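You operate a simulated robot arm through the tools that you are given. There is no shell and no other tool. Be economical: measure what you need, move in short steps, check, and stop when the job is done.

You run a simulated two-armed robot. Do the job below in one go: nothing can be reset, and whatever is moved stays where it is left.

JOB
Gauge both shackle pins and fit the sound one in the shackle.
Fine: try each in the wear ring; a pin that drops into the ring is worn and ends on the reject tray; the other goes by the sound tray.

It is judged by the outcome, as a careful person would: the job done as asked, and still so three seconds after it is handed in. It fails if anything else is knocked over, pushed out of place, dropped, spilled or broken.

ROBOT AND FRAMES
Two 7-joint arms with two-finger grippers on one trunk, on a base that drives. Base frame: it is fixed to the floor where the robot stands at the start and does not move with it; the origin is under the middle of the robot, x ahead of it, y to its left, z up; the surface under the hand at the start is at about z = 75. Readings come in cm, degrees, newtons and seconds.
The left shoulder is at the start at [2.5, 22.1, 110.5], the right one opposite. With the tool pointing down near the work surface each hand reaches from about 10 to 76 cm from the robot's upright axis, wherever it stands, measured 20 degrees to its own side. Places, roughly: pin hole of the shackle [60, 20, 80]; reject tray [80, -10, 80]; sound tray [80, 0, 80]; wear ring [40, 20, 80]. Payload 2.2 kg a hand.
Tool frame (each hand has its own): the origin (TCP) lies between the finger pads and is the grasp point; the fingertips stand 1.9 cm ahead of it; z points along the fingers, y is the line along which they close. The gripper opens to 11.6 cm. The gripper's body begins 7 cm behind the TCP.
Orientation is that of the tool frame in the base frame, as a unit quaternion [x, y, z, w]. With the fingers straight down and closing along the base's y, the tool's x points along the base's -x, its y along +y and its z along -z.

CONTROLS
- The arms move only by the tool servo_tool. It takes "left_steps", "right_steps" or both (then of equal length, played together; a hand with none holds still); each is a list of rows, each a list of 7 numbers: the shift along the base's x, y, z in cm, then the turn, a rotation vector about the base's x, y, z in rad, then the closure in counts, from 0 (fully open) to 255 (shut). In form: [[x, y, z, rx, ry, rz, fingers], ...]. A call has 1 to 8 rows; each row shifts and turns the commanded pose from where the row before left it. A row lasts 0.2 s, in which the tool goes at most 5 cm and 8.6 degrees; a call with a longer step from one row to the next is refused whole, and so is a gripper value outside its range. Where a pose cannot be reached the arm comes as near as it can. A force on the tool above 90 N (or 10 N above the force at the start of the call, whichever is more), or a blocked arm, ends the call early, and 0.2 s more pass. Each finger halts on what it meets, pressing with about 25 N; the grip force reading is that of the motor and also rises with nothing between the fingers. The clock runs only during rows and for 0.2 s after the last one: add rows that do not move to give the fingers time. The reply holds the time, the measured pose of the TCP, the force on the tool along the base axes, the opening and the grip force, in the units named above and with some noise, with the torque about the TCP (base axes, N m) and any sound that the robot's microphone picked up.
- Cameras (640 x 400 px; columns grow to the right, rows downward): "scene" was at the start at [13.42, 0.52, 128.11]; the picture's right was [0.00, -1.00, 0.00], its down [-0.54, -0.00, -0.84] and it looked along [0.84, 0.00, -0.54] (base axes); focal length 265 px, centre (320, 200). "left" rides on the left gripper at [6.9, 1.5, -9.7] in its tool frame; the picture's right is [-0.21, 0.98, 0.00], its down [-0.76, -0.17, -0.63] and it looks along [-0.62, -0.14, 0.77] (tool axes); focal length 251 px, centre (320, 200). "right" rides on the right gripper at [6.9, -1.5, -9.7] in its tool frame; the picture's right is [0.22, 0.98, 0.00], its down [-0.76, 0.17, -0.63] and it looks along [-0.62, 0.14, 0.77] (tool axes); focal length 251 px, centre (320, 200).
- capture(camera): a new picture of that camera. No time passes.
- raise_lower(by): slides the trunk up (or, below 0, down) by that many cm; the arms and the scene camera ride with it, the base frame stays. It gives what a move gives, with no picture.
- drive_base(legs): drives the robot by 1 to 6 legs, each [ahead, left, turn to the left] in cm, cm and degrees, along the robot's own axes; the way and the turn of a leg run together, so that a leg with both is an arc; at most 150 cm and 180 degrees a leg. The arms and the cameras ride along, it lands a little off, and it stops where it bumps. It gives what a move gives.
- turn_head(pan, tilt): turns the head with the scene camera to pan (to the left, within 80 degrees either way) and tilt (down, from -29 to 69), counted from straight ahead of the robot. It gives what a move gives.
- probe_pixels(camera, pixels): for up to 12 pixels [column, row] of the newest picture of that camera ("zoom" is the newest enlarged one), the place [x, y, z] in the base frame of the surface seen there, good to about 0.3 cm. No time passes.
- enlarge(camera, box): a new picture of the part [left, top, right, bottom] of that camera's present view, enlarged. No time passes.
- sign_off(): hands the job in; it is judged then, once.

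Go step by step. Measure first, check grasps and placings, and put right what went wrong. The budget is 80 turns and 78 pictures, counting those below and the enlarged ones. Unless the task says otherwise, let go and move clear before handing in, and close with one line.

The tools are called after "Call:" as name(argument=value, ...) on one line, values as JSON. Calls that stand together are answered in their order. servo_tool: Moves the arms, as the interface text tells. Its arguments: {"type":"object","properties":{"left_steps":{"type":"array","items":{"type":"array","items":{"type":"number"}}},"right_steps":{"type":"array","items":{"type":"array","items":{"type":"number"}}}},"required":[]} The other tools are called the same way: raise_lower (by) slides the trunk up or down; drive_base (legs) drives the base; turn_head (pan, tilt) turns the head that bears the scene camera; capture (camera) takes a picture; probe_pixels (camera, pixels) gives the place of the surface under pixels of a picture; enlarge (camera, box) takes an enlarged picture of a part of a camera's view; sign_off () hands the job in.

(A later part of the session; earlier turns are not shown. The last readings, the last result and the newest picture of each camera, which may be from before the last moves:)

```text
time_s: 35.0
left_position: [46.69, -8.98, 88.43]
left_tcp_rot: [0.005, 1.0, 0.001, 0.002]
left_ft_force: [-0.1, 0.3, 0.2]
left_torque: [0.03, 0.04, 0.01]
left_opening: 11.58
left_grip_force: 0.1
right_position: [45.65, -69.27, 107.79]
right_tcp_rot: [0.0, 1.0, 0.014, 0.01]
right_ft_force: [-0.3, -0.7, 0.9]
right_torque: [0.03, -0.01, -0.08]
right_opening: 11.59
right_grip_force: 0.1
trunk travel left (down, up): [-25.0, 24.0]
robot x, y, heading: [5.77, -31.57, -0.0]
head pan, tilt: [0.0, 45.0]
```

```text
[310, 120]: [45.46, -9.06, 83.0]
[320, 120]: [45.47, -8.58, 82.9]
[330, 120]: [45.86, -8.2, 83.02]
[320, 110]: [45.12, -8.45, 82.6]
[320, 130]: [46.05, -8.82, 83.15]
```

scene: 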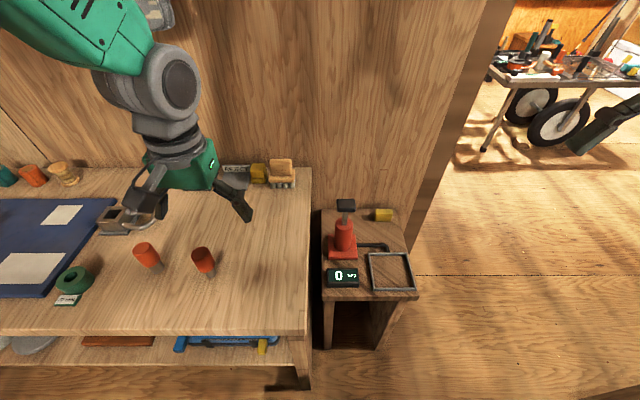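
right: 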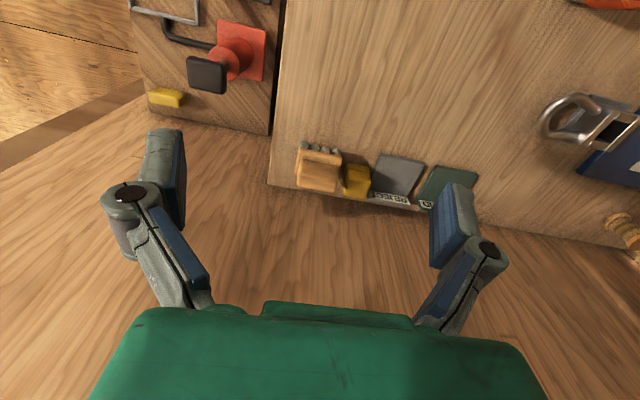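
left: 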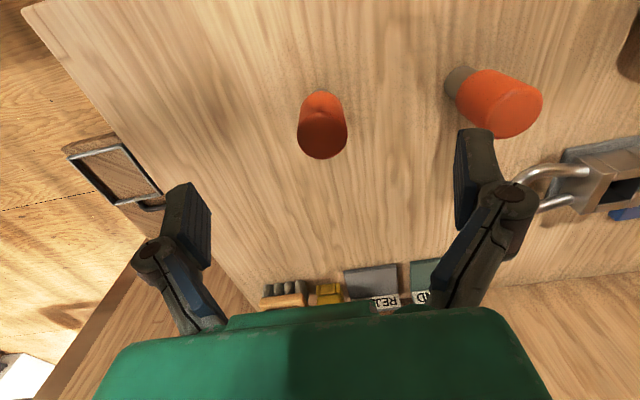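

The hand is within half a centimetre of pin B's axis (46.4,-8.65). I'll descend to z≈81.5 and close on the handle.

Call:
servo_tool(left_steps=[[-0.3, 0.2, -2, 0, 0, 0, 0], [0, 0, -2, 0, 0, 0, 0], [0, 0, -2, 0, 0, 0, 60], [0, 0, -0.9, 0, 0, 0, 100], [0, 0, 0, 0, 0, 0, 140], [0, 0, 0, 0, 0, 0, 180], [0, 0, 0, 0, 0, 0, 220], [0, 0, 0, 0, 0, 0, 230]])

Call:
capture(camera="left")

```text
time_s: 36.8
left_position: [46.36, -8.1, 81.32]
left_tcp_rot: [0.005, 1.0, 0.0, 0.0]
left_ft_force: [-0.3, 2.0, 3.3]
left_torque: [0.09, -0.01, 0.0]
left_opening: 3.46
left_grip_force: 25.0
right_position: [45.72, -68.71, 108.03]
right_tcp_rot: [0.001, 1.0, 0.011, 0.009]
right_ft_force: [-0.9, -0.4, 0.4]
right_torque: [-0.03, 0.03, 0.0]
right_opening: 11.57
right_grip_force: 0.1
trunk travel left (down, up): [-25.0, 24.0]
robot x, y, heading: [5.47, -31.03, 0.0]
head pan, tilt: [0.0, 45.0]
```

```text
51 pictures are left
```

left: 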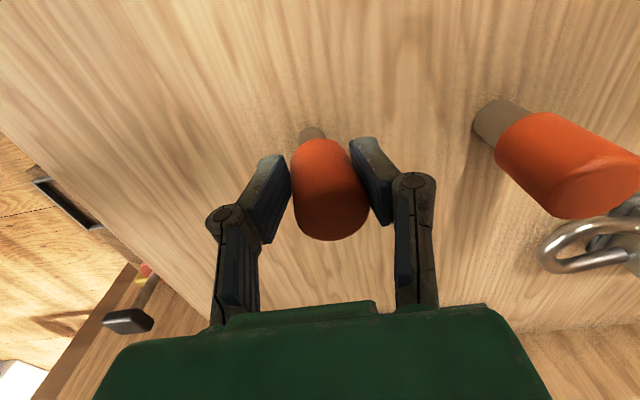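

Pin B is gripped (3.46 cm opening, 25 N). I'll lift it 6 cm and carry it smoothly towards the ring.

Call:
servo_tool(left_steps=[[0, 0, 1.5, 0, 0, 0, 230], [0, 0, 2, 0, 0, 0, 230], [0, 1, 2, 0, 0, 0, 230], [0, 2, 1, 0, 0, 0, 230], [0, 3, 0.5, 0, 0, 0, 230], [-0.3, 3, 0, 0, 0, 0, 230], [-0.3, 3, 0, 0, 0, 0, 230], [-0.3, 3, 0, 0, 0, 0, 230]])

Call:
servo_tool(left_steps=[[-0.3, 3, 0, 0, 0, 0, 230], [-0.3, 3, 0, 0, 0, 0, 230], [-0.3, 2, 0, 0, 0, 0, 230], [-0.1, 1, 0, 0, 0, 0, 230], [-0.1, 0.7, 0, 0, 0, 0, 230], [0, 0, 0, 0, 0, 0, 230], [0, 0, 0, 0, 0, 0, 230], [0, 0, 0, 0, 0, 0, 230]])

Call:
servo_tool(left_steps=[[0, 0, 0, 0, 0, 0, 230], [0, 0, 0, 0, 0, 0, 230], [0, 0, 0, 0, 0, 0, 230], [0, 0, 0, 0, 0, 0, 230], [0, 0, 0, 0, 0, 0, 230], [0, 0, 0, 0, 0, 0, 230], [0, 0, 0, 0, 0, 0, 230], [0, 0, 0, 0, 0, 0, 230]])

Call:
capture(camera="left")

Call:
capture(camera="scene")

```text
time_s: 38.6
left_position: [45.38, 6.98, 88.43]
left_tcp_rot: [0.005, 1.0, -0.002, 0.001]
left_ft_force: [0.5, 0.7, -2.0]
left_torque: [-0.01, 0.03, -0.02]
left_opening: 3.45
left_grip_force: 25.3
right_position: [45.7, -68.37, 108.02]
right_tcp_rot: [0.0, 1.0, 0.01, 0.01]
right_ft_force: [0.0, 0.6, 0.1]
right_torque: [-0.04, 0.01, -0.01]
right_opening: 11.6
right_grip_force: 0.1
trunk travel left (down, up): [-25.0, 24.0]
robot x, y, heading: [6.14, -31.2, 0.0]
head pan, tilt: [0.0, 45.0]
```

```text
time_s: 40.4
left_position: [44.31, 16.58, 88.39]
left_tcp_rot: [0.004, 1.0, -0.002, 0.0]
left_ft_force: [0.1, 0.8, -2.2]
left_torque: [0.02, 0.0, 0.02]
left_opening: 3.44
left_grip_force: 24.7
right_position: [45.62, -68.38, 108.02]
right_tcp_rot: [-0.001, 1.0, 0.011, 0.01]
right_ft_force: [-0.2, -0.4, 0.6]
right_torque: [0.01, -0.02, 0.0]
right_opening: 11.62
right_grip_force: 0.1
trunk travel left (down, up): [-25.0, 24.0]
robot x, y, heading: [5.64, -31.29, -0.0]
head pan, tilt: [0.0, 45.0]
```

```text
time_s: 42.2
left_position: [44.19, 16.78, 88.36]
left_tcp_rot: [0.005, 1.0, -0.002, 0.001]
left_ft_force: [0.2, 0.2, -2.3]
left_torque: [0.01, 0.02, 0.0]
left_opening: 3.43
left_grip_force: 24.7
right_position: [45.67, -68.36, 108.06]
right_tcp_rot: [-0.001, 1.0, 0.01, 0.011]
right_ft_force: [0.2, -0.4, -0.3]
right_torque: [-0.05, 0.03, -0.01]
right_opening: 11.59
right_grip_force: 0.1
trunk travel left (down, up): [-25.0, 24.0]
robot x, y, heading: [5.75, -31.19, 0.0]
head pan, tilt: [0.0, 45.0]
```

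```text
50 pictures are left
```

left: 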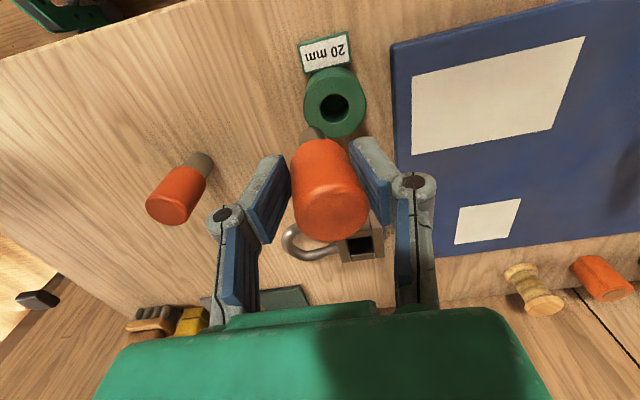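

```text
49 pictures are left
```

scene: 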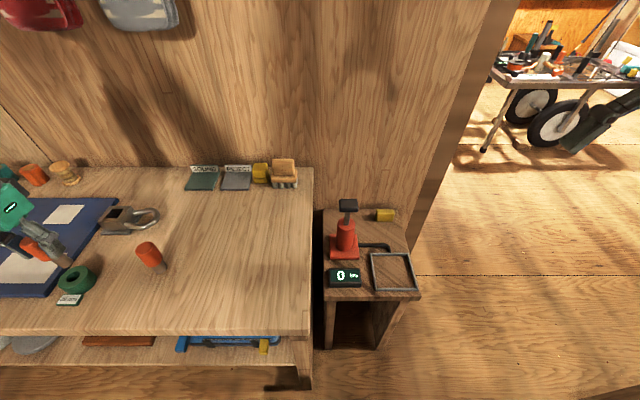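

The body is steady now (44.2,16.8). The left camera sees the ring hole near (334,107), so I'll locate it precisely.

Call:
enlarge(camera="left", box=[288, 60, 384, 120])

Call:
probe_pixels(camera="zoom", pixels=[[220, 320], [400, 320], [310, 220], [310, 390], [470, 310], [150, 300], [310, 170], [315, 320]])

Call:
enlarge(camera="left", box=[288, 80, 384, 140])

```text
6.67 times, centred on (336, 90) of left
```

zoom: 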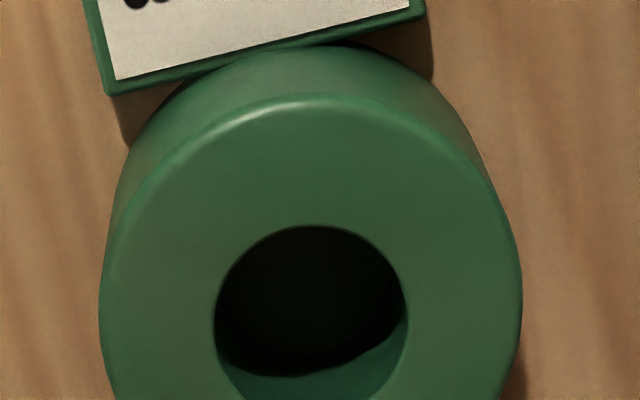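

```text
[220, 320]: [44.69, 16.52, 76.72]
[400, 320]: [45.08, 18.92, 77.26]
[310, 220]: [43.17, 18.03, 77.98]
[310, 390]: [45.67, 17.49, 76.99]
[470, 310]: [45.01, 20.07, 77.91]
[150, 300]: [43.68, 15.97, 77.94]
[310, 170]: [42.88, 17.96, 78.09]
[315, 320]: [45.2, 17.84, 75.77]
```

```text
6.67 times, centred on (336, 110) of left
```

zoom: 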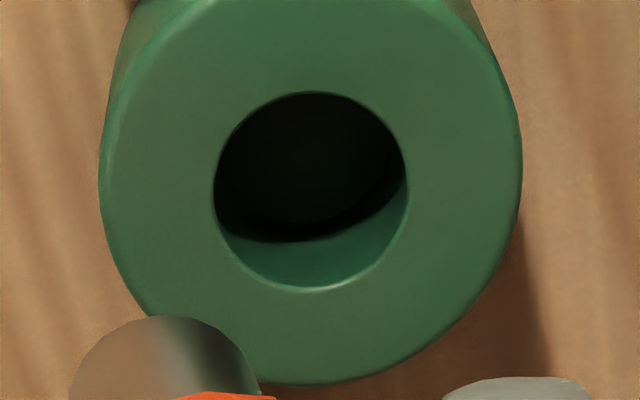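

The ring hole is at about (44.4,17.8). The held pin's head (333,208) and shank tip (312,132) hint at a lean in the grip, so I'll zoom in on it.

Call:
enlarge(camera="left", box=[224, 110, 416, 230])

Call:
probe_pixels(camera="zoom", pixels=[[280, 80], [310, 80], [340, 110], [370, 150], [350, 330], [290, 330], [430, 310], [360, 250], [265, 190], [420, 170]])

Call:
enlarge(camera="scene", box=[0, 180, 160, 280])

```text
3.33 times, centred on (320, 170) of left
```

zoom: 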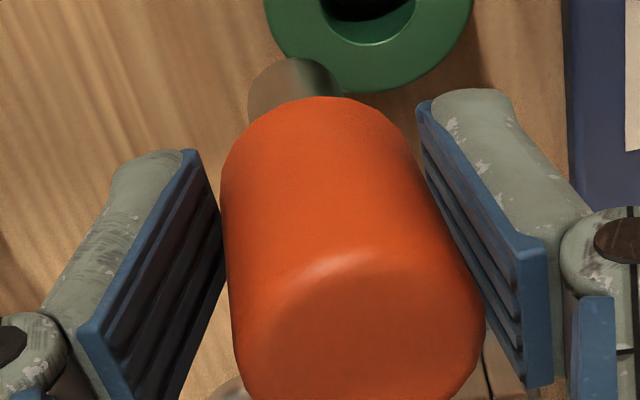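

```text
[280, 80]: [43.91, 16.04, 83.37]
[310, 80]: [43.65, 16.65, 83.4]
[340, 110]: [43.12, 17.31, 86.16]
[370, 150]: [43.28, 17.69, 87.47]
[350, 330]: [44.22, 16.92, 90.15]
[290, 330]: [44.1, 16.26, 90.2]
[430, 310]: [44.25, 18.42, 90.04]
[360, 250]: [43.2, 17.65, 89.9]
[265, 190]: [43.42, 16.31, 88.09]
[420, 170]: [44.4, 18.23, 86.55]
```

```text
4.00 times, centred on (80, 230) of scene
```

zoom: 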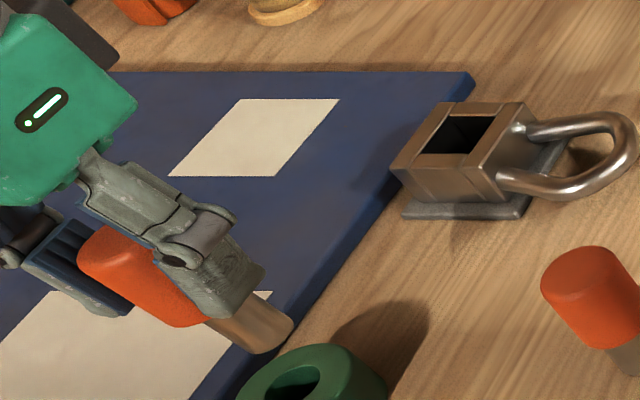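

The pin leans about 7° in the grip, tip toward -y, because the hand was swaying when it closed. I'll turn the hand +0.12 rad about x to stand the pin upright, shift over the ring and look again.

Call:
servo_tool(left_steps=[[-0.15, 0.4, 0, 0.06, 0, 0, 230], [-0.19, 0.5, 0, 0.06, 0, 0, 230], [0, 0, 0, 0, 0, 0, 230], [0, 0, 0, 0, 0, 0, 230], [0, 0, 0, 0, 0, 0, 230]])

Call:
turn_head(pan=30, tilt=45)

Call:
servo_tool(left_steps=[[0, 0, 0, 0, 0, 0, 230], [0, 0, 0, 0, 0, 0, 230], [0, 0, 0, 0, 0, 0, 230], [0, 0, 0, 0, 0, 0, 230], [0, 0, 0, 0, 0, 0, 230]])

Call:
capture(camera="scene")

Call:
enlarge(camera="left", box=[224, 90, 416, 210])

```text
time_s: 43.4
left_position: [43.82, 17.7, 88.26]
left_tcp_rot: [0.005, 0.998, 0.058, 0.001]
left_ft_force: [-0.8, 0.1, -1.4]
left_torque: [0.04, 0.0, 0.03]
left_opening: 3.46
left_grip_force: 24.9
right_position: [45.79, -68.57, 107.96]
right_tcp_rot: [-0.001, 1.0, 0.011, 0.01]
right_ft_force: [0.2, 0.2, 0.3]
right_torque: [0.04, 0.01, -0.01]
right_opening: 11.62
right_grip_force: 0.1
trunk travel left (down, up): [-25.0, 24.0]
robot x, y, heading: [5.38, -31.26, 0.1]
head pan, tilt: [0.0, 45.0]
```

```text
time_s: 44.4
left_position: [43.79, 17.7, 88.48]
left_tcp_rot: [0.004, 0.998, 0.059, 0.001]
left_ft_force: [-0.3, 0.5, -1.5]
left_torque: [-0.02, 0.01, -0.02]
left_opening: 3.47
left_grip_force: 25.3
right_position: [45.78, -68.38, 108.11]
right_tcp_rot: [0.0, 1.0, 0.011, 0.01]
right_ft_force: [0.0, -0.2, -0.1]
right_torque: [0.03, -0.01, 0.03]
right_opening: 11.61
right_grip_force: 0.2
trunk travel left (down, up): [-25.0, 24.0]
robot x, y, heading: [6.06, -31.2, -0.2]
head pan, tilt: [30.0, 45.0]
```

```text
time_s: 45.6
left_position: [43.75, 17.67, 88.39]
left_tcp_rot: [0.004, 0.998, 0.058, 0.001]
left_ft_force: [0.1, -0.9, -0.3]
left_torque: [-0.02, 0.05, 0.0]
left_opening: 3.47
left_grip_force: 25.6
right_position: [45.66, -68.38, 107.99]
right_tcp_rot: [-0.001, 1.0, 0.011, 0.01]
right_ft_force: [0.2, -0.1, 0.1]
right_torque: [-0.01, -0.01, 0.04]
right_opening: 11.59
right_grip_force: 0.1
trunk travel left (down, up): [-25.0, 24.0]
robot x, y, heading: [5.6, -31.44, 0.2]
head pan, tilt: [30.0, 45.0]
```

```text
44 pictures are left
```

scene: 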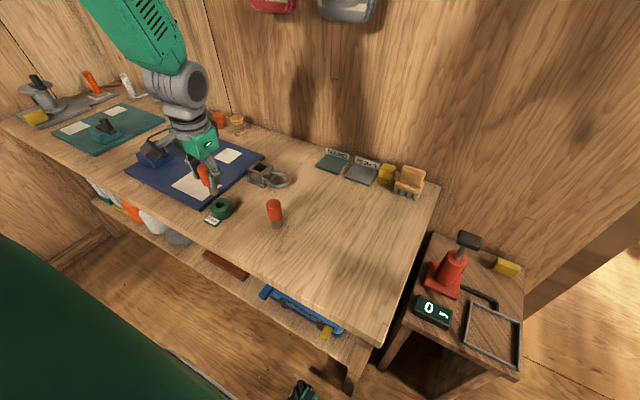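

```text
3.33 times, centred on (320, 150) of left
```

zoom: 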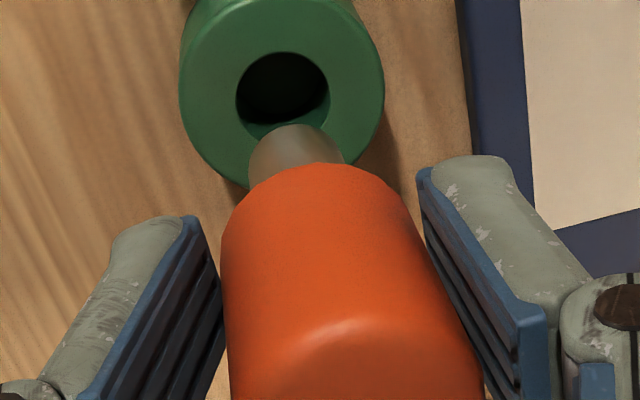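

The shank tip is about 0.27 cm too far in x relative to the ring hole, and about 2° of lean remains. I'll correct both and lower to just above the ring.

Call:
servo_tool(left_steps=[[-0.25, -0.12, -0.8, 0.035, 0, 0, 230], [0, 0, -1, 0, 0, 0, 230], [0, 0, -1, 0, 0, 0, 230], [0, 0, 0, 0, 0, 0, 230], [0, 0, 0, 0, 0, 0, 230]])

Call:
enlarge(camera="scene", box=[168, 150, 264, 230])

Call:
enlarge(camera="left", box=[224, 90, 416, 210])

```text
time_s: 46.8
left_position: [43.64, 17.49, 85.49]
left_tcp_rot: [0.004, 0.997, 0.075, 0.001]
left_ft_force: [-0.4, 0.7, -1.3]
left_torque: [-0.03, 0.02, -0.01]
left_opening: 3.44
left_grip_force: 25.4
right_position: [45.78, -68.5, 108.01]
right_tcp_rot: [0.0, 1.0, 0.011, 0.01]
right_ft_force: [-1.4, 0.4, 0.6]
right_torque: [-0.02, -0.05, -0.01]
right_opening: 11.59
right_grip_force: 0.0
trunk travel left (down, up): [-25.0, 24.0]
robot x, y, heading: [5.49, -31.7, -0.1]
head pan, tilt: [30.0, 45.0]
```

```text
5.00 times, centred on (216, 190) of scene
```

zoom: 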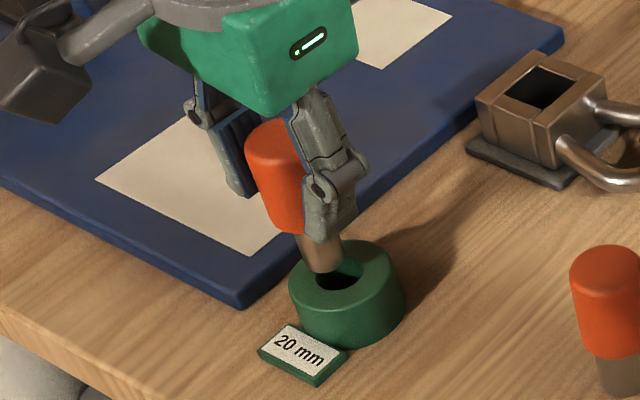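

```text
3.33 times, centred on (320, 150) of left
```

zoom: 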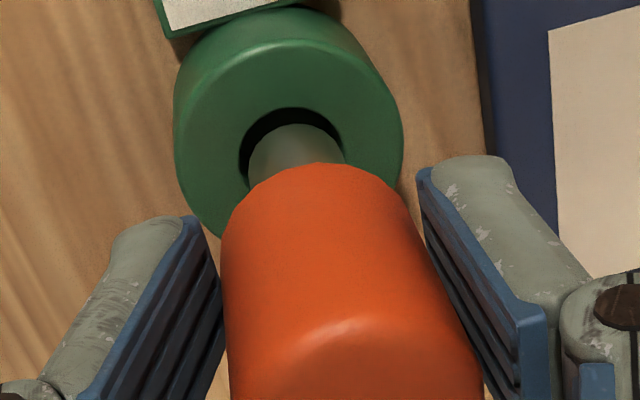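

The tip is almost over the hole, about 0.15–0.2 cm short in x. I'll nudge it and lower gently, letting the force limit stop it if it lands on the rim.

Call:
servo_tool(left_steps=[[0.15, -0.05, -0.3, 0, 0, 0, 230], [0, 0, -0.5, 0, 0, 0, 230], [0, 0, -0.4, 0, 0, 0, 230], [0, 0, -0.4, 0, 0, 0, 230], [0, 0, -0.4, 0, 0, 0, 230], [0, 0, 0, 0, 0, 0, 230]])

Call:
enlarge(camera="scene", box=[168, 150, 264, 230])

Call:
enlarge(camera="left", box=[224, 90, 416, 210])

```text
time_s: 48.2
left_position: [43.79, 17.27, 83.82]
left_tcp_rot: [0.005, 0.997, 0.077, 0.002]
left_ft_force: [3.0, 0.7, 22.5]
left_torque: [-0.01, -0.13, -0.04]
left_opening: 3.47
left_grip_force: 25.6
right_position: [45.74, -68.67, 107.92]
right_tcp_rot: [0.0, 1.0, 0.011, 0.01]
right_ft_force: [-0.1, 0.4, 0.4]
right_torque: [0.0, 0.0, 0.0]
right_opening: 11.59
right_grip_force: 0.0
trunk travel left (down, up): [-25.0, 24.0]
robot x, y, heading: [5.68, -31.06, 0.0]
head pan, tilt: [30.0, 45.0]
```

```text
5.00 times, centred on (216, 190) of scene
```

zoom: 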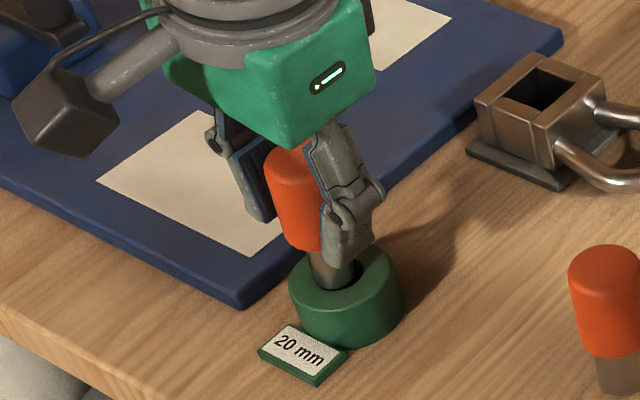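

```text
3.33 times, centred on (320, 150) of left
```

zoom: 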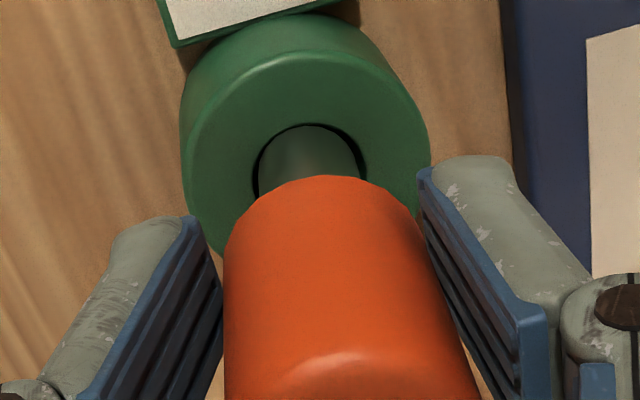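

The tip is at the hole mouth but met the rim (22 N up, 3 N toward +x). I'll relieve it, shift +0.12 in x and lower again gently.

Call:
servo_tool(left_steps=[[0, 0, 0.5, 0, 0, 0, 230], [0.12, 0, 0, 0, 0, 0, 230], [0, 0, -0.4, 0, 0, 0, 230], [0, 0, -0.4, 0, 0, 0, 230], [0, 0, -0.4, 0, 0, 0, 230], [0, 0, 0, 0, 0, 0, 230]])

Call:
enlarge(camera="left", box=[256, 90, 384, 170])

```text
time_s: 49.6
left_position: [44.12, 17.37, 82.74]
left_tcp_rot: [0.005, 0.997, 0.076, 0.001]
left_ft_force: [7.9, -8.3, -3.0]
left_torque: [-0.43, -0.41, -0.07]
left_opening: 3.41
left_grip_force: 24.8
right_position: [45.79, -68.53, 108.0]
right_tcp_rot: [0.0, 1.0, 0.01, 0.01]
right_ft_force: [0.3, -0.1, 0.4]
right_torque: [0.0, -0.03, -0.04]
right_opening: 11.61
right_grip_force: 0.1
trunk travel left (down, up): [-25.0, 24.0]
robot x, y, heading: [5.89, -31.04, 0.2]
head pan, tilt: [30.0, 45.0]
```

```text
5.00 times, centred on (320, 130) of left
```

zoom: 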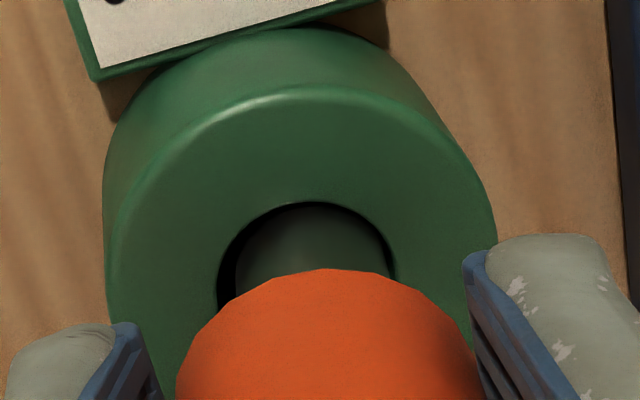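

Pin B is going into the ring (TCP z 82.7, tip about 1.6 cm below the ring top). I'll ease it sideways to relieve the side force and lower it the rest of the way.

Call:
servo_tool(left_steps=[[0.12, -0.1, 0, 0, 0, 0, 230], [0, 0, -0.3, 0, 0, 0, 230], [0, 0, -0.3, 0, 0, 0, 230], [0, 0, -0.3, 0, 0, 0, 230], [0, 0, 0, 0, 0, 0, 230]])

Call:
enlarge(camera="scene", box=[168, 150, 264, 230])

```text
time_s: 50.8
left_position: [44.07, 17.31, 81.97]
left_tcp_rot: [0.004, 0.997, 0.076, 0.0]
left_ft_force: [1.0, -1.9, -0.5]
left_torque: [-0.11, -0.06, -0.04]
left_opening: 3.43
left_grip_force: 24.6
right_position: [45.84, -68.49, 108.1]
right_tcp_rot: [-0.001, 1.0, 0.011, 0.01]
right_ft_force: [-0.5, -0.3, -0.8]
right_torque: [-0.02, 0.0, -0.03]
right_opening: 11.59
right_grip_force: 0.0
trunk travel left (down, up): [-25.0, 24.0]
robot x, y, heading: [5.85, -31.52, 0.1]
head pan, tilt: [30.0, 45.0]
```

```text
5.00 times, centred on (216, 190) of scene
```

zoom: 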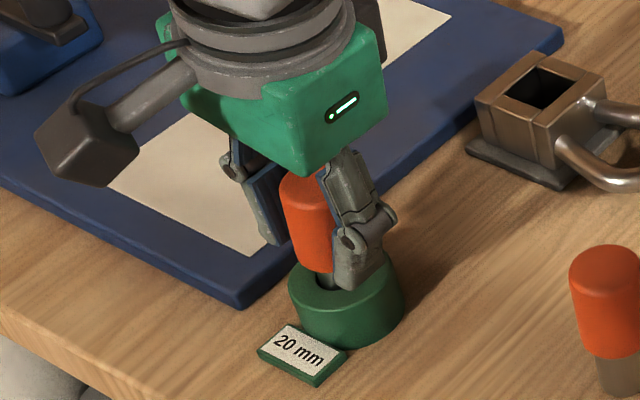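

Pin B slid well into the ring with almost no force, so it is the worn one. I'll let go while the ring holds it, level the hand and regrip it squarely.

Call:
servo_tool(left_steps=[[0, 0, 0, 0, 0, 0, 150], [0, 0, 0, 0, 0, 0, 100], [0, 0, 0.5, 0, 0, 0, 100], [0.2, 0.15, 0, -0.05, 0, 0, 100], [0.2, 0.15, 0, -0.05, 0, 0, 100], [0, 0.1, 0, -0.05, 0, 0, 100], [0, 0, 0, 0, 0, 0, 100], [0, 0, 0, 0, 0, 0, 100]])

Call:
capture(camera="left")

Call:
enlarge(camera="scene", box=[168, 150, 264, 230])

```text
time_s: 52.6
left_position: [44.46, 17.81, 82.53]
left_tcp_rot: [0.004, 1.0, 0.001, 0.002]
left_ft_force: [-0.2, -0.1, -1.0]
left_torque: [0.03, 0.02, 0.0]
left_opening: 7.08
left_grip_force: 0.0
right_position: [45.84, -68.46, 107.99]
right_tcp_rot: [-0.001, 1.0, 0.011, 0.009]
right_ft_force: [-0.2, 0.2, -0.4]
right_torque: [-0.01, 0.01, -0.02]
right_opening: 11.61
right_grip_force: 0.2
trunk travel left (down, up): [-25.0, 24.0]
robot x, y, heading: [5.67, -31.09, 0.1]
head pan, tilt: [30.0, 45.0]
```

```text
36 pictures are left
```

left: 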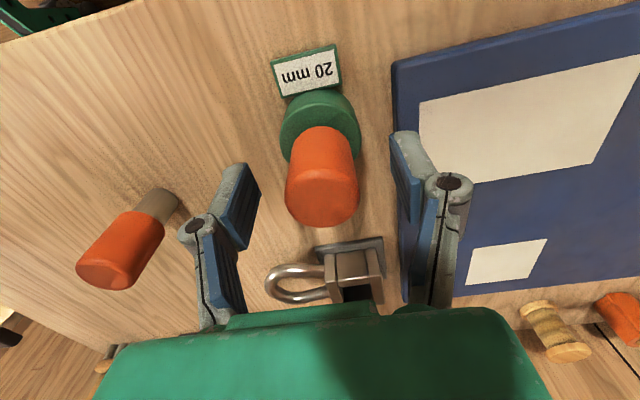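

```text
5.00 times, centred on (216, 190) of scene
```

zoom: 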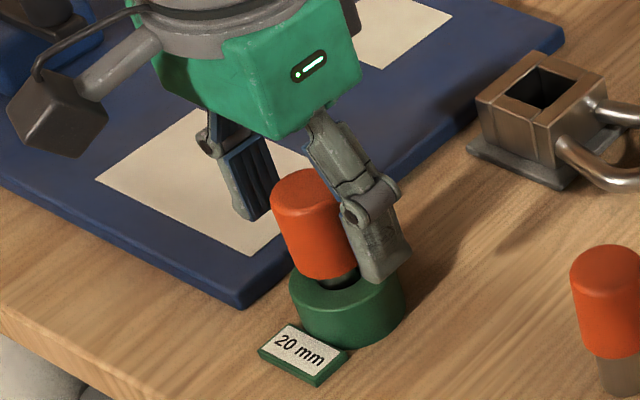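

Pin B sits in the ring, and the hand is level and centred on it. I'll lower 1.2 cm and close.

Call:
servo_tool(left_steps=[[0, 0, -0.6, 0, 0, 0, 100], [0, 0, -0.6, 0, 0, 0, 110], [0, 0, 0, 0, 0, 0, 130], [0, 0, 0, 0, 0, 0, 150], [0, 0, 0, 0, 0, 0, 170], [0, 0, 0, 0, 0, 0, 190], [0, 0, 0, 0, 0, 0, 230], [0, 0, 0, 0, 0, 0, 230]])

Call:
capture(camera="left")

```text
time_s: 54.4
left_position: [44.44, 17.92, 81.42]
left_tcp_rot: [0.004, 1.0, 0.001, 0.001]
left_ft_force: [-0.1, 0.1, 0.3]
left_torque: [0.03, -0.01, 0.02]
left_opening: 3.42
left_grip_force: 25.0
right_position: [45.7, -68.44, 108.11]
right_tcp_rot: [-0.001, 1.0, 0.01, 0.01]
right_ft_force: [0.2, -0.2, -0.1]
right_torque: [0.0, 0.0, 0.02]
right_opening: 11.59
right_grip_force: 0.1
trunk travel left (down, up): [-25.0, 24.0]
robot x, y, heading: [5.92, -31.34, 0.1]
head pan, tilt: [30.0, 45.0]
```

```text
34 pictures are left
```

left: 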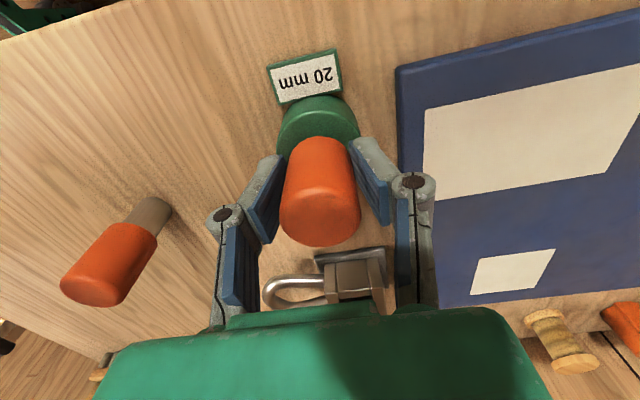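

The grip on pin B is square now (3.42 cm) and the pin is upright. I'll lift it out of the ring and carry it toward the reject tray.

Call:
servo_tool(left_steps=[[0, 0, 1, 0, 0, 0, 230], [0, 0, 2, 0, 0, 0, 230], [0, 0, 3, 0, 0, 0, 230], [0.5, 0, 2.5, 0, 0, 0, 230], [1.8, -0.5, 0, 0, 0, 0, 230], [3, -1.5, 0, 0, 0, 0, 230], [3, -2, 0, 0, 0, 0, 230], [3, -2.5, 0, 0, 0, 0, 230]])

Call:
servo_tool(left_steps=[[3, -2.8, 0, 0, 0, 0, 230], [3, -3, 0, 0, 0, 0, 230], [3, -3, 0, 0, 0, 0, 230], [3, -3, 0, 0, 0, 0, 230], [3, -3, 0, 0, 0, 0, 230], [2, -2, 0, 0, 0, 0, 230], [1, -1.5, 0, 0, 0, 0, 230], [0.5, -0.5, 0, 0, 0, 0, 230]])

Call:
servo_tool(left_steps=[[0, 0, 0, 0, 0, 0, 230], [0, 0, 0, 0, 0, 0, 230], [0, 0, 0, 0, 0, 0, 230], [0, 0, 0, 0, 0, 0, 230], [0, 0, 0, 0, 0, 0, 230], [0, 0, 0, 0, 0, 0, 230], [0, 0, 0, 0, 0, 0, 230], [0, 0, 0, 0, 0, 0, 230]])

Call:
capture(camera="left")

Call:
capture(camera="scene")

```text
time_s: 56.2
left_position: [55.8, 11.31, 89.69]
left_tcp_rot: [0.003, 1.0, 0.002, 0.0]
left_ft_force: [-0.4, 0.9, -2.0]
left_torque: [0.0, -0.02, 0.0]
left_opening: 3.39
left_grip_force: 25.1
right_position: [45.87, -68.6, 108.01]
right_tcp_rot: [-0.001, 1.0, 0.011, 0.008]
right_ft_force: [0.0, -0.5, -0.5]
right_torque: [-0.01, 0.02, 0.0]
right_opening: 11.59
right_grip_force: 0.0
trunk travel left (down, up): [-25.0, 24.0]
robot x, y, heading: [5.71, -31.2, -0.3]
head pan, tilt: [30.0, 45.0]
```

```text
time_s: 58.0
left_position: [74.29, -7.66, 89.84]
left_tcp_rot: [0.004, 1.0, 0.002, 0.001]
left_ft_force: [-0.6, -0.5, -1.1]
left_torque: [0.02, 0.09, 0.02]
left_opening: 3.4
left_grip_force: 25.4
right_position: [45.73, -68.68, 108.03]
right_tcp_rot: [0.0, 1.0, 0.012, 0.009]
right_ft_force: [-0.1, -0.1, -1.2]
right_torque: [0.01, 0.01, -0.03]
right_opening: 11.59
right_grip_force: 0.0
trunk travel left (down, up): [-25.0, 24.0]
robot x, y, heading: [5.65, -30.93, -0.0]
head pan, tilt: [30.0, 45.0]
```

```text
time_s: 59.8
left_position: [74.26, -7.63, 89.72]
left_tcp_rot: [0.004, 1.0, 0.002, 0.001]
left_ft_force: [-0.2, 0.0, -1.9]
left_torque: [0.02, 0.06, -0.01]
left_opening: 3.42
left_grip_force: 25.0
right_position: [45.82, -68.61, 107.95]
right_tcp_rot: [-0.001, 1.0, 0.011, 0.009]
right_ft_force: [-0.2, -1.4, 0.1]
right_torque: [-0.02, -0.03, 0.0]
right_opening: 11.6
right_grip_force: 0.1
trunk travel left (down, up): [-25.0, 24.0]
robot x, y, heading: [5.88, -31.22, 0.1]
head pan, tilt: [30.0, 45.0]
```

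```text
33 pictures are left
```

left: 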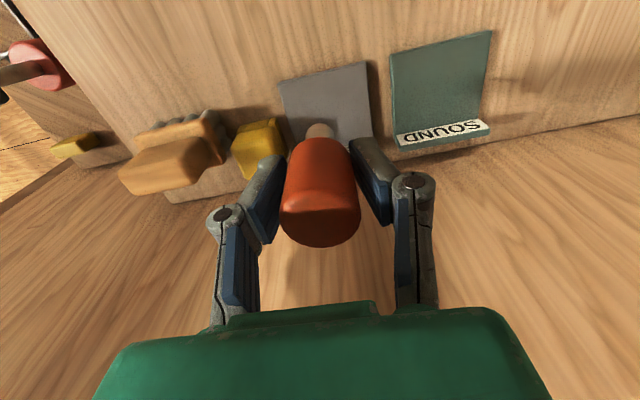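

```text
32 pictures are left
```

scene: 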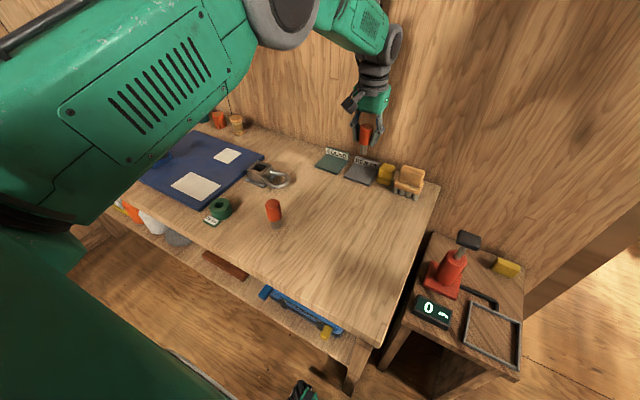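

The hand follows its commands exactly, now at (74.3,-7.6), with the reject tray below at about (325,95). I'll probe the tray edges.

Call:
probe_pixels(camera="left", pixels=[[290, 90], [325, 80], [362, 72], [325, 100], [300, 115], [370, 120], [438, 95], [400, 70], [475, 60], [365, 130]])

```text
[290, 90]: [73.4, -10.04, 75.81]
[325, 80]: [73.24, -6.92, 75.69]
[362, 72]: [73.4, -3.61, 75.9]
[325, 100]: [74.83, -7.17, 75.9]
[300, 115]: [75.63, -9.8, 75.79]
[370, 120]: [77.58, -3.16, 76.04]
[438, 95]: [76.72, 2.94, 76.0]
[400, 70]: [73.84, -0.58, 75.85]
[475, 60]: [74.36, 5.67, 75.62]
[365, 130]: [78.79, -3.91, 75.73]
```

The tray's centre is near (75.8,-7.0) with its top at 75.85. I'll move above it and lower until the pin just rests.

Call:
servo_tool(left_steps=[[0.7, 0.3, -1, 0, 0, 0, 230], [0.6, 0.2, -2, 0, 0, 0, 230], [0, 0, -2, 0, 0, 0, 230], [0, 0, -1.5, 0, 0, 0, 230], [0, 0, -0.4, 0, 0, 0, 230], [0, 0, -0.2, 0, 0, 0, 230], [0, 0, -0.2, 0, 0, 0, 230], [0, 0, 0, 0, 0, 0, 230]])

Call:
servo_tool(left_steps=[[0, 0, -0.1, 0, 0, 0, 230], [0, 0, 0, 0, 0, 0, 230], [0, 0, 0, 0, 0, 0, 230]])

Call:
enlarge(camera="scene", box=[304, 110, 432, 200])

```text
time_s: 61.6
left_position: [75.54, -7.06, 82.52]
left_tcp_rot: [0.004, 1.0, 0.002, 0.001]
left_ft_force: [-0.9, -0.2, -2.4]
left_torque: [0.03, 0.05, -0.02]
left_opening: 3.42
left_grip_force: 24.9
right_position: [45.75, -68.69, 108.06]
right_tcp_rot: [-0.001, 1.0, 0.011, 0.01]
right_ft_force: [0.4, -0.3, -0.3]
right_torque: [0.01, 0.01, 0.01]
right_opening: 11.61
right_grip_force: 0.0
trunk travel left (down, up): [-25.0, 24.0]
robot x, y, heading: [5.82, -31.38, 0.4]
head pan, tilt: [30.0, 45.0]
```

```text
time_s: 62.4
left_position: [75.56, -7.14, 82.34]
left_tcp_rot: [0.005, 1.0, 0.002, 0.0]
left_ft_force: [-0.2, 0.0, -2.0]
left_torque: [0.02, -0.05, 0.0]
left_opening: 3.43
left_grip_force: 24.6
right_position: [45.77, -68.64, 107.95]
right_tcp_rot: [-0.001, 1.0, 0.011, 0.01]
right_ft_force: [1.3, -0.3, 0.4]
right_torque: [-0.01, -0.03, 0.01]
right_opening: 11.6
right_grip_force: 0.0
trunk travel left (down, up): [-25.0, 24.0]
robot x, y, heading: [5.92, -31.1, 0.2]
head pan, tilt: [30.0, 45.0]
```

```text
4.44 times, centred on (368, 155) of scene
```

zoom: 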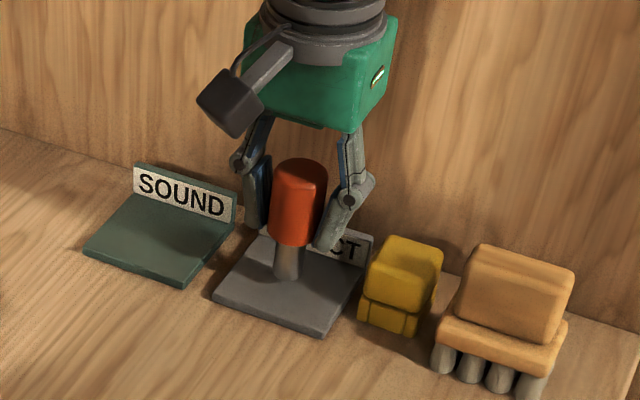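

No contact force shows yet, but the pin is very near the tray. I'll lower in 0.1 cm steps until it touches.

Call:
servo_tool(left_steps=[[0, 0, -0.1, 0, 0, 0, 230], [0, 0, -0.1, 0, 0, 0, 230], [0, 0, 0, 0, 0, 0, 230]])

Call:
servo_tool(left_steps=[[0, 0, -0.1, 0, 0, 0, 230], [0, 0, 0, 0, 0, 0, 230]])

```text
time_s: 63.2
left_position: [75.47, -7.19, 82.06]
left_tcp_rot: [0.004, 1.0, 0.002, 0.001]
left_ft_force: [-1.1, 0.2, -0.5]
left_torque: [-0.05, -0.01, 0.0]
left_opening: 3.42
left_grip_force: 25.6
right_position: [45.77, -68.57, 108.12]
right_tcp_rot: [0.0, 1.0, 0.012, 0.01]
right_ft_force: [0.8, -0.2, 0.7]
right_torque: [-0.03, 0.02, 0.01]
right_opening: 11.6
right_grip_force: 0.1
trunk travel left (down, up): [-25.0, 24.0]
robot x, y, heading: [5.65, -31.16, -0.0]
head pan, tilt: [30.0, 45.0]
```

```text
time_s: 63.8
left_position: [75.54, -7.13, 81.99]
left_tcp_rot: [0.004, 1.0, 0.001, 0.001]
left_ft_force: [-0.5, -0.1, -1.1]
left_torque: [0.03, -0.01, 0.0]
left_opening: 3.4
left_grip_force: 25.0
right_position: [45.64, -68.61, 108.06]
right_tcp_rot: [0.0, 1.0, 0.011, 0.009]
right_ft_force: [0.5, 0.2, -0.1]
right_torque: [-0.01, 0.02, 0.01]
right_opening: 11.62
right_grip_force: 0.0
trunk travel left (down, up): [-25.0, 24.0]
robot x, y, heading: [5.72, -31.42, -0.1]
head pan, tilt: [30.0, 45.0]
```

Call:
servo_tool(left_steps=[[0, 0, -0.1, 0, 0, 0, 230], [0, 0, 0, 0, 0, 0, 230]])

Call:
servo_tool(left_steps=[[0, 0, -0.1, 0, 0, 0, 230], [0, 0, 0, 0, 0, 0, 230]])

Call:
enlarge(camera="scene", box=[336, 130, 400, 175])

```text
time_s: 64.4
left_position: [75.64, -7.16, 81.84]
left_tcp_rot: [0.004, 1.0, 0.002, 0.001]
left_ft_force: [-0.1, 0.4, -1.0]
left_torque: [-0.01, 0.0, 0.02]
left_opening: 3.43
left_grip_force: 24.6
right_position: [45.69, -68.68, 107.99]
right_tcp_rot: [0.0, 1.0, 0.011, 0.01]
right_ft_force: [-0.4, -0.3, -0.3]
right_torque: [0.03, -0.03, 0.03]
right_opening: 11.58
right_grip_force: 0.1
trunk travel left (down, up): [-25.0, 24.0]
robot x, y, heading: [5.88, -31.19, -0.4]
head pan, tilt: [30.0, 45.0]
```

```text
time_s: 65.0
left_position: [75.56, -7.16, 81.56]
left_tcp_rot: [0.004, 1.0, 0.002, 0.0]
left_ft_force: [0.0, -0.4, -1.4]
left_torque: [-0.02, -0.01, 0.02]
left_opening: 3.42
left_grip_force: 24.6
right_position: [45.71, -68.61, 107.98]
right_tcp_rot: [0.0, 1.0, 0.011, 0.009]
right_ft_force: [0.7, 0.5, 0.5]
right_torque: [0.01, -0.02, -0.01]
right_opening: 11.62
right_grip_force: 0.1
trunk travel left (down, up): [-25.0, 24.0]
robot x, y, heading: [5.77, -31.01, 0.2]
head pan, tilt: [30.0, 45.0]
```

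```text
8.89 times, centred on (368, 152) of scene
```

zoom: 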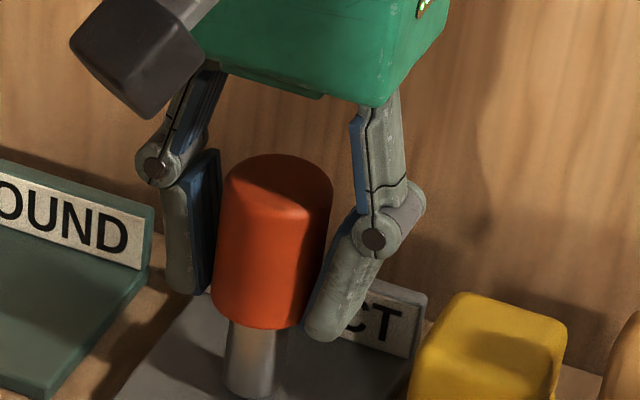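

The tip looks close to the tray; the pin probably hung a little high in the ring when I regripped it. I'll keep lowering in small steps.

Call:
servo_tool(left_steps=[[0, 0, -0.15, 0, 0, 0, 230], [0, 0, 0, 0, 0, 0, 230]])

Call:
servo_tool(left_steps=[[0, 0, -0.15, 0, 0, 0, 230], [0, 0, 0, 0, 0, 0, 230]])

Call:
enlarge(camera="left", box=[224, 90, 416, 210])

```text
time_s: 65.6
left_position: [75.66, -7.09, 81.6]
left_tcp_rot: [0.004, 1.0, 0.002, 0.001]
left_ft_force: [-0.5, 0.5, -1.1]
left_torque: [0.02, 0.0, 0.01]
left_opening: 3.45
left_grip_force: 24.5
right_position: [45.76, -68.64, 107.91]
right_tcp_rot: [0.0, 1.0, 0.011, 0.008]
right_ft_force: [-0.5, 0.9, -0.5]
right_torque: [0.01, 0.01, 0.01]
right_opening: 11.61
right_grip_force: 0.0
trunk travel left (down, up): [-25.0, 24.0]
robot x, y, heading: [5.96, -31.28, 0.2]
head pan, tilt: [30.0, 45.0]
```

```text
time_s: 66.2
left_position: [75.6, -6.96, 81.42]
left_tcp_rot: [0.004, 1.0, 0.001, 0.001]
left_ft_force: [0.3, -0.8, -2.0]
left_torque: [0.0, 0.02, 0.0]
left_opening: 3.43
left_grip_force: 25.1
right_position: [45.74, -68.58, 108.04]
right_tcp_rot: [0.001, 1.0, 0.011, 0.009]
right_ft_force: [-0.5, -0.5, 0.3]
right_torque: [0.01, -0.03, 0.03]
right_opening: 11.58
right_grip_force: 0.0
trunk travel left (down, up): [-25.0, 24.0]
robot x, y, heading: [6.0, -31.6, 0.2]
head pan, tilt: [30.0, 45.0]
```

```text
3.33 times, centred on (320, 150) of left
```

zoom: 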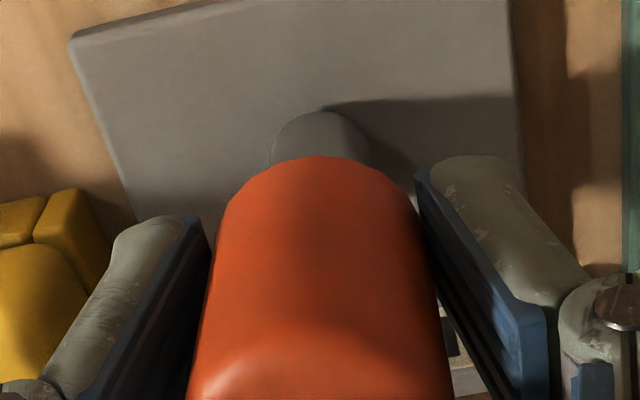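

Call:
servo_tool(left_steps=[[0, 0, -0.15, 0, 0, 0, 230], [0, 0, 0, 0, 0, 0, 230]])

Call:
servo_tool(left_steps=[[0, 0, -0.12, 0, 0, 0, 230], [0, 0, 0, 0, 0, 0, 230]])

Call:
servo_tool(left_steps=[[0, 0, -0.1, 0, 0, 0, 230], [0, 0, 0, 0, 0, 0, 230]])

```text
time_s: 66.8
left_position: [75.6, -7.0, 81.39]
left_tcp_rot: [0.005, 1.0, 0.002, 0.001]
left_ft_force: [0.1, -0.3, -1.1]
left_torque: [0.0, -0.01, -0.01]
left_opening: 3.41
left_grip_force: 25.1
right_position: [45.67, -68.52, 108.01]
right_tcp_rot: [-0.001, 1.0, 0.011, 0.009]
right_ft_force: [-0.1, 0.6, 0.2]
right_torque: [-0.05, 0.04, 0.01]
right_opening: 11.62
right_grip_force: 0.0
trunk travel left (down, up): [-25.0, 24.0]
robot x, y, heading: [5.86, -30.88, -0.1]
head pan, tilt: [30.0, 45.0]
```

```text
time_s: 67.4
left_position: [75.59, -7.25, 81.31]
left_tcp_rot: [0.004, 1.0, 0.002, 0.001]
left_ft_force: [-0.5, 0.5, -0.8]
left_torque: [0.02, 0.01, 0.0]
left_opening: 3.41
left_grip_force: 25.0
right_position: [45.68, -68.66, 107.95]
right_tcp_rot: [-0.001, 1.0, 0.011, 0.01]
right_ft_force: [-0.1, -0.1, -0.8]
right_torque: [0.0, 0.02, 0.02]
right_opening: 11.62
right_grip_force: 0.0
trunk travel left (down, up): [-25.0, 24.0]
robot x, y, heading: [5.46, -31.55, -0.1]
head pan, tilt: [30.0, 45.0]
```

```text
time_s: 68.0
left_position: [75.61, -7.19, 81.33]
left_tcp_rot: [0.005, 1.0, 0.003, 0.001]
left_ft_force: [0.0, 1.1, 5.5]
left_torque: [0.02, 0.04, 0.0]
left_opening: 3.4
left_grip_force: 24.5
right_position: [45.66, -68.69, 108.03]
right_tcp_rot: [-0.001, 1.0, 0.012, 0.009]
right_ft_force: [1.0, 0.1, 0.1]
right_torque: [0.03, 0.01, -0.01]
right_opening: 11.57
right_grip_force: 0.0
trunk travel left (down, up): [-25.0, 24.0]
robot x, y, heading: [5.8, -30.49, 0.2]
head pan, tilt: [30.0, 45.0]
```

Contact at last (5.5 N up at z 81.33), so pin B is resting on the tray. I'll open gradually and rise straight up.

Call:
servo_tool(left_steps=[[0, 0, 0, 0, 0, 0, 175], [0, 0, 0, 0, 0, 0, 160], [0, 0, 0, 0, 0, 0, 140], [0, 0, 0, 0, 0, 0, 130], [0, 0, 1, 0, 0, 0, 130], [0, 0, 3, 0, 0, 0, 130], [0, 0, 4, 0, 0, 0, 130], [0, 0, 2, 0, 0, 0, 130]])

Call:
enlarge(camera="scene", box=[304, 110, 432, 200])

```text
time_s: 69.8
left_position: [75.79, -7.12, 91.11]
left_tcp_rot: [0.005, 1.0, 0.002, 0.001]
left_ft_force: [0.3, 0.3, 0.2]
left_torque: [0.02, 0.0, -0.01]
left_opening: 5.69
left_grip_force: 0.1
right_position: [45.81, -68.59, 107.99]
right_tcp_rot: [0.0, 1.0, 0.011, 0.009]
right_ft_force: [0.5, -0.2, 0.1]
right_torque: [-0.01, 0.0, -0.01]
right_opening: 11.63
right_grip_force: 0.0
trunk travel left (down, up): [-25.0, 24.0]
robot x, y, heading: [6.19, -31.17, -0.1]
head pan, tilt: [30.0, 45.0]
```

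```text
4.44 times, centred on (368, 155) of scene
```

zoom: 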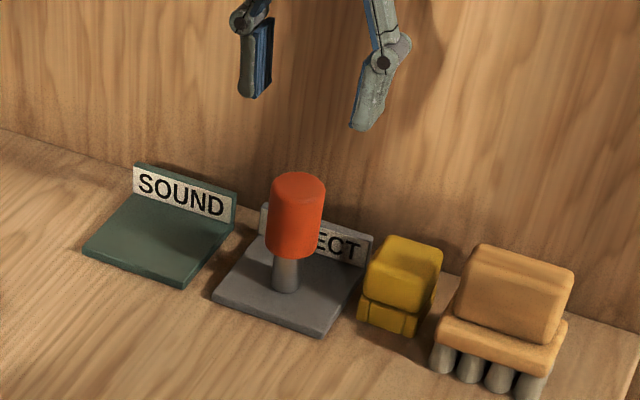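

Pin B stands on the reject tray. Now I'll move over pin A at about (47.8,3.0) and look.

Call:
servo_tool(left_steps=[[-2, 0.5, 1, 0, 0, 0, 100], [-4, 1.3, 0, 0, 0, 0, 50], [-4.5, 1.5, 0, 0, 0, 0, 0], [-4.5, 1.7, 0, 0, 0, 0, 0], [-4.5, 1.7, 0, 0, 0, 0, 0], [-4, 1.5, 0, 0, 0, 0, 0], [-3, 1.2, 0, 0, 0, 0, 0], [-1.5, 0.7, 0, 0, 0, 0, 0]])

Call:
servo_tool(left_steps=[[0, 0, -1, 0, 0, 0, 0], [0, 0, -1.5, 0, 0, 0, 0], [0, 0, -1, 0, 0, 0, 0], [0, 0, 0, 0, 0, 0, 0], [0, 0, 0, 0, 0, 0, 0], [0, 0, 0, 0, 0, 0, 0], [0, 0, 0, 0, 0, 0, 0], [0, 0, 0, 0, 0, 0, 0]])

Call:
enlarge(camera="left", box=[224, 60, 416, 180])

```text
time_s: 71.6
left_position: [47.35, 2.97, 92.31]
left_tcp_rot: [0.004, 1.0, 0.002, 0.001]
left_ft_force: [-0.5, -0.3, 0.2]
left_torque: [0.02, -0.02, -0.02]
left_opening: 11.59
left_grip_force: 0.1
right_position: [45.61, -68.49, 108.13]
right_tcp_rot: [0.001, 1.0, 0.011, 0.009]
right_ft_force: [-0.9, 0.1, 0.6]
right_torque: [-0.02, -0.06, -0.01]
right_opening: 11.62
right_grip_force: 0.1
trunk travel left (down, up): [-25.0, 24.0]
robot x, y, heading: [5.59, -31.34, 0.1]
head pan, tilt: [30.0, 45.0]
```

```text
time_s: 73.4
left_position: [47.66, 2.95, 88.68]
left_tcp_rot: [0.004, 1.0, 0.001, 0.001]
left_ft_force: [0.7, -0.3, -0.2]
left_torque: [0.01, 0.01, -0.01]
left_opening: 11.6
left_grip_force: 0.1
right_position: [45.7, -68.56, 108.07]
right_tcp_rot: [-0.001, 1.0, 0.01, 0.01]
right_ft_force: [0.6, 0.0, -0.4]
right_torque: [-0.03, 0.0, -0.01]
right_opening: 11.61
right_grip_force: 0.0
trunk travel left (down, up): [-25.0, 24.0]
robot x, y, heading: [5.96, -31.18, 0.1]
head pan, tilt: [30.0, 45.0]
```

```text
3.33 times, centred on (320, 120) of left
```

zoom: 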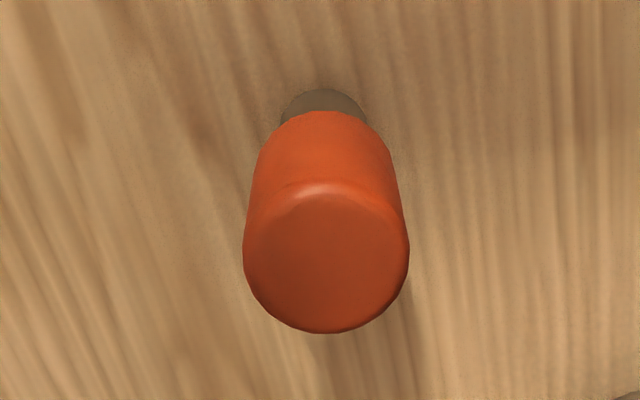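

Pin A's head centre at about (322,136) lies within 0.15 cm of the tool axis, and the body is steady. I'll descend and close slowly.

Call:
servo_tool(left_steps=[[0, 0.1, -2, 0, 0, 0, 30], [0, 0, -2, 0, 0, 0, 60], [0, 0, -2, 0, 0, 0, 90], [0, 0, -1.2, 0, 0, 0, 110], [0, 0, 0, 0, 0, 0, 140], [0, 0, 0, 0, 0, 0, 155], [0, 0, 0, 0, 0, 0, 165], [0, 0, 0, 0, 0, 0, 175]])

Call:
servo_tool(left_steps=[[0, 0, 0, 0, 0, 0, 190], [0, 0, 0, 0, 0, 0, 230], [0, 0, 0, 0, 0, 0, 230]])

Call:
enlarge(camera="left", box=[224, 110, 416, 230])

```text
time_s: 75.2
left_position: [47.62, 3.2, 81.5]
left_tcp_rot: [0.005, 1.0, 0.003, 0.001]
left_ft_force: [-0.5, -1.3, -0.8]
left_torque: [0.0, -0.01, 0.01]
left_opening: 3.67
left_grip_force: 0.2
right_position: [45.71, -68.62, 107.96]
right_tcp_rot: [0.0, 1.0, 0.011, 0.009]
right_ft_force: [-0.5, -0.7, -0.4]
right_torque: [-0.01, 0.0, -0.01]
right_opening: 11.59
right_grip_force: 0.1
trunk travel left (down, up): [-25.0, 24.0]
robot x, y, heading: [5.73, -31.17, -0.0]
head pan, tilt: [30.0, 45.0]
```

```text
time_s: 76.0
left_position: [47.52, 3.21, 81.38]
left_tcp_rot: [0.004, 1.0, 0.002, 0.0]
left_ft_force: [-0.1, -0.4, 0.0]
left_torque: [0.0, -0.01, -0.03]
left_opening: 3.42
left_grip_force: 25.2
right_position: [45.78, -68.48, 108.02]
right_tcp_rot: [-0.001, 1.0, 0.011, 0.01]
right_ft_force: [-0.2, 0.1, 0.2]
right_torque: [0.03, 0.0, -0.01]
right_opening: 11.61
right_grip_force: 0.1
trunk travel left (down, up): [-25.0, 24.0]
robot x, y, heading: [6.04, -31.29, -0.1]
head pan, tilt: [30.0, 45.0]
```

```text
3.33 times, centred on (320, 170) of left
```

zoom: 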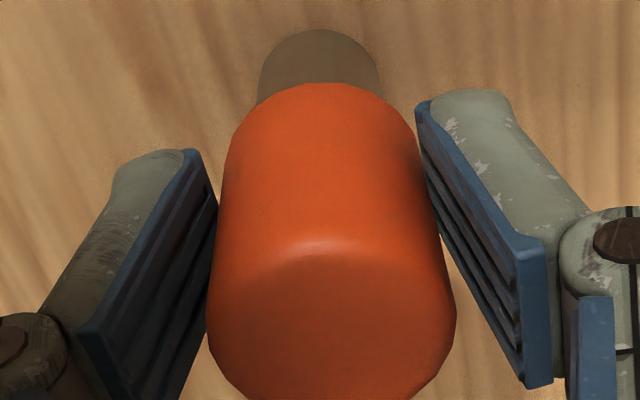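

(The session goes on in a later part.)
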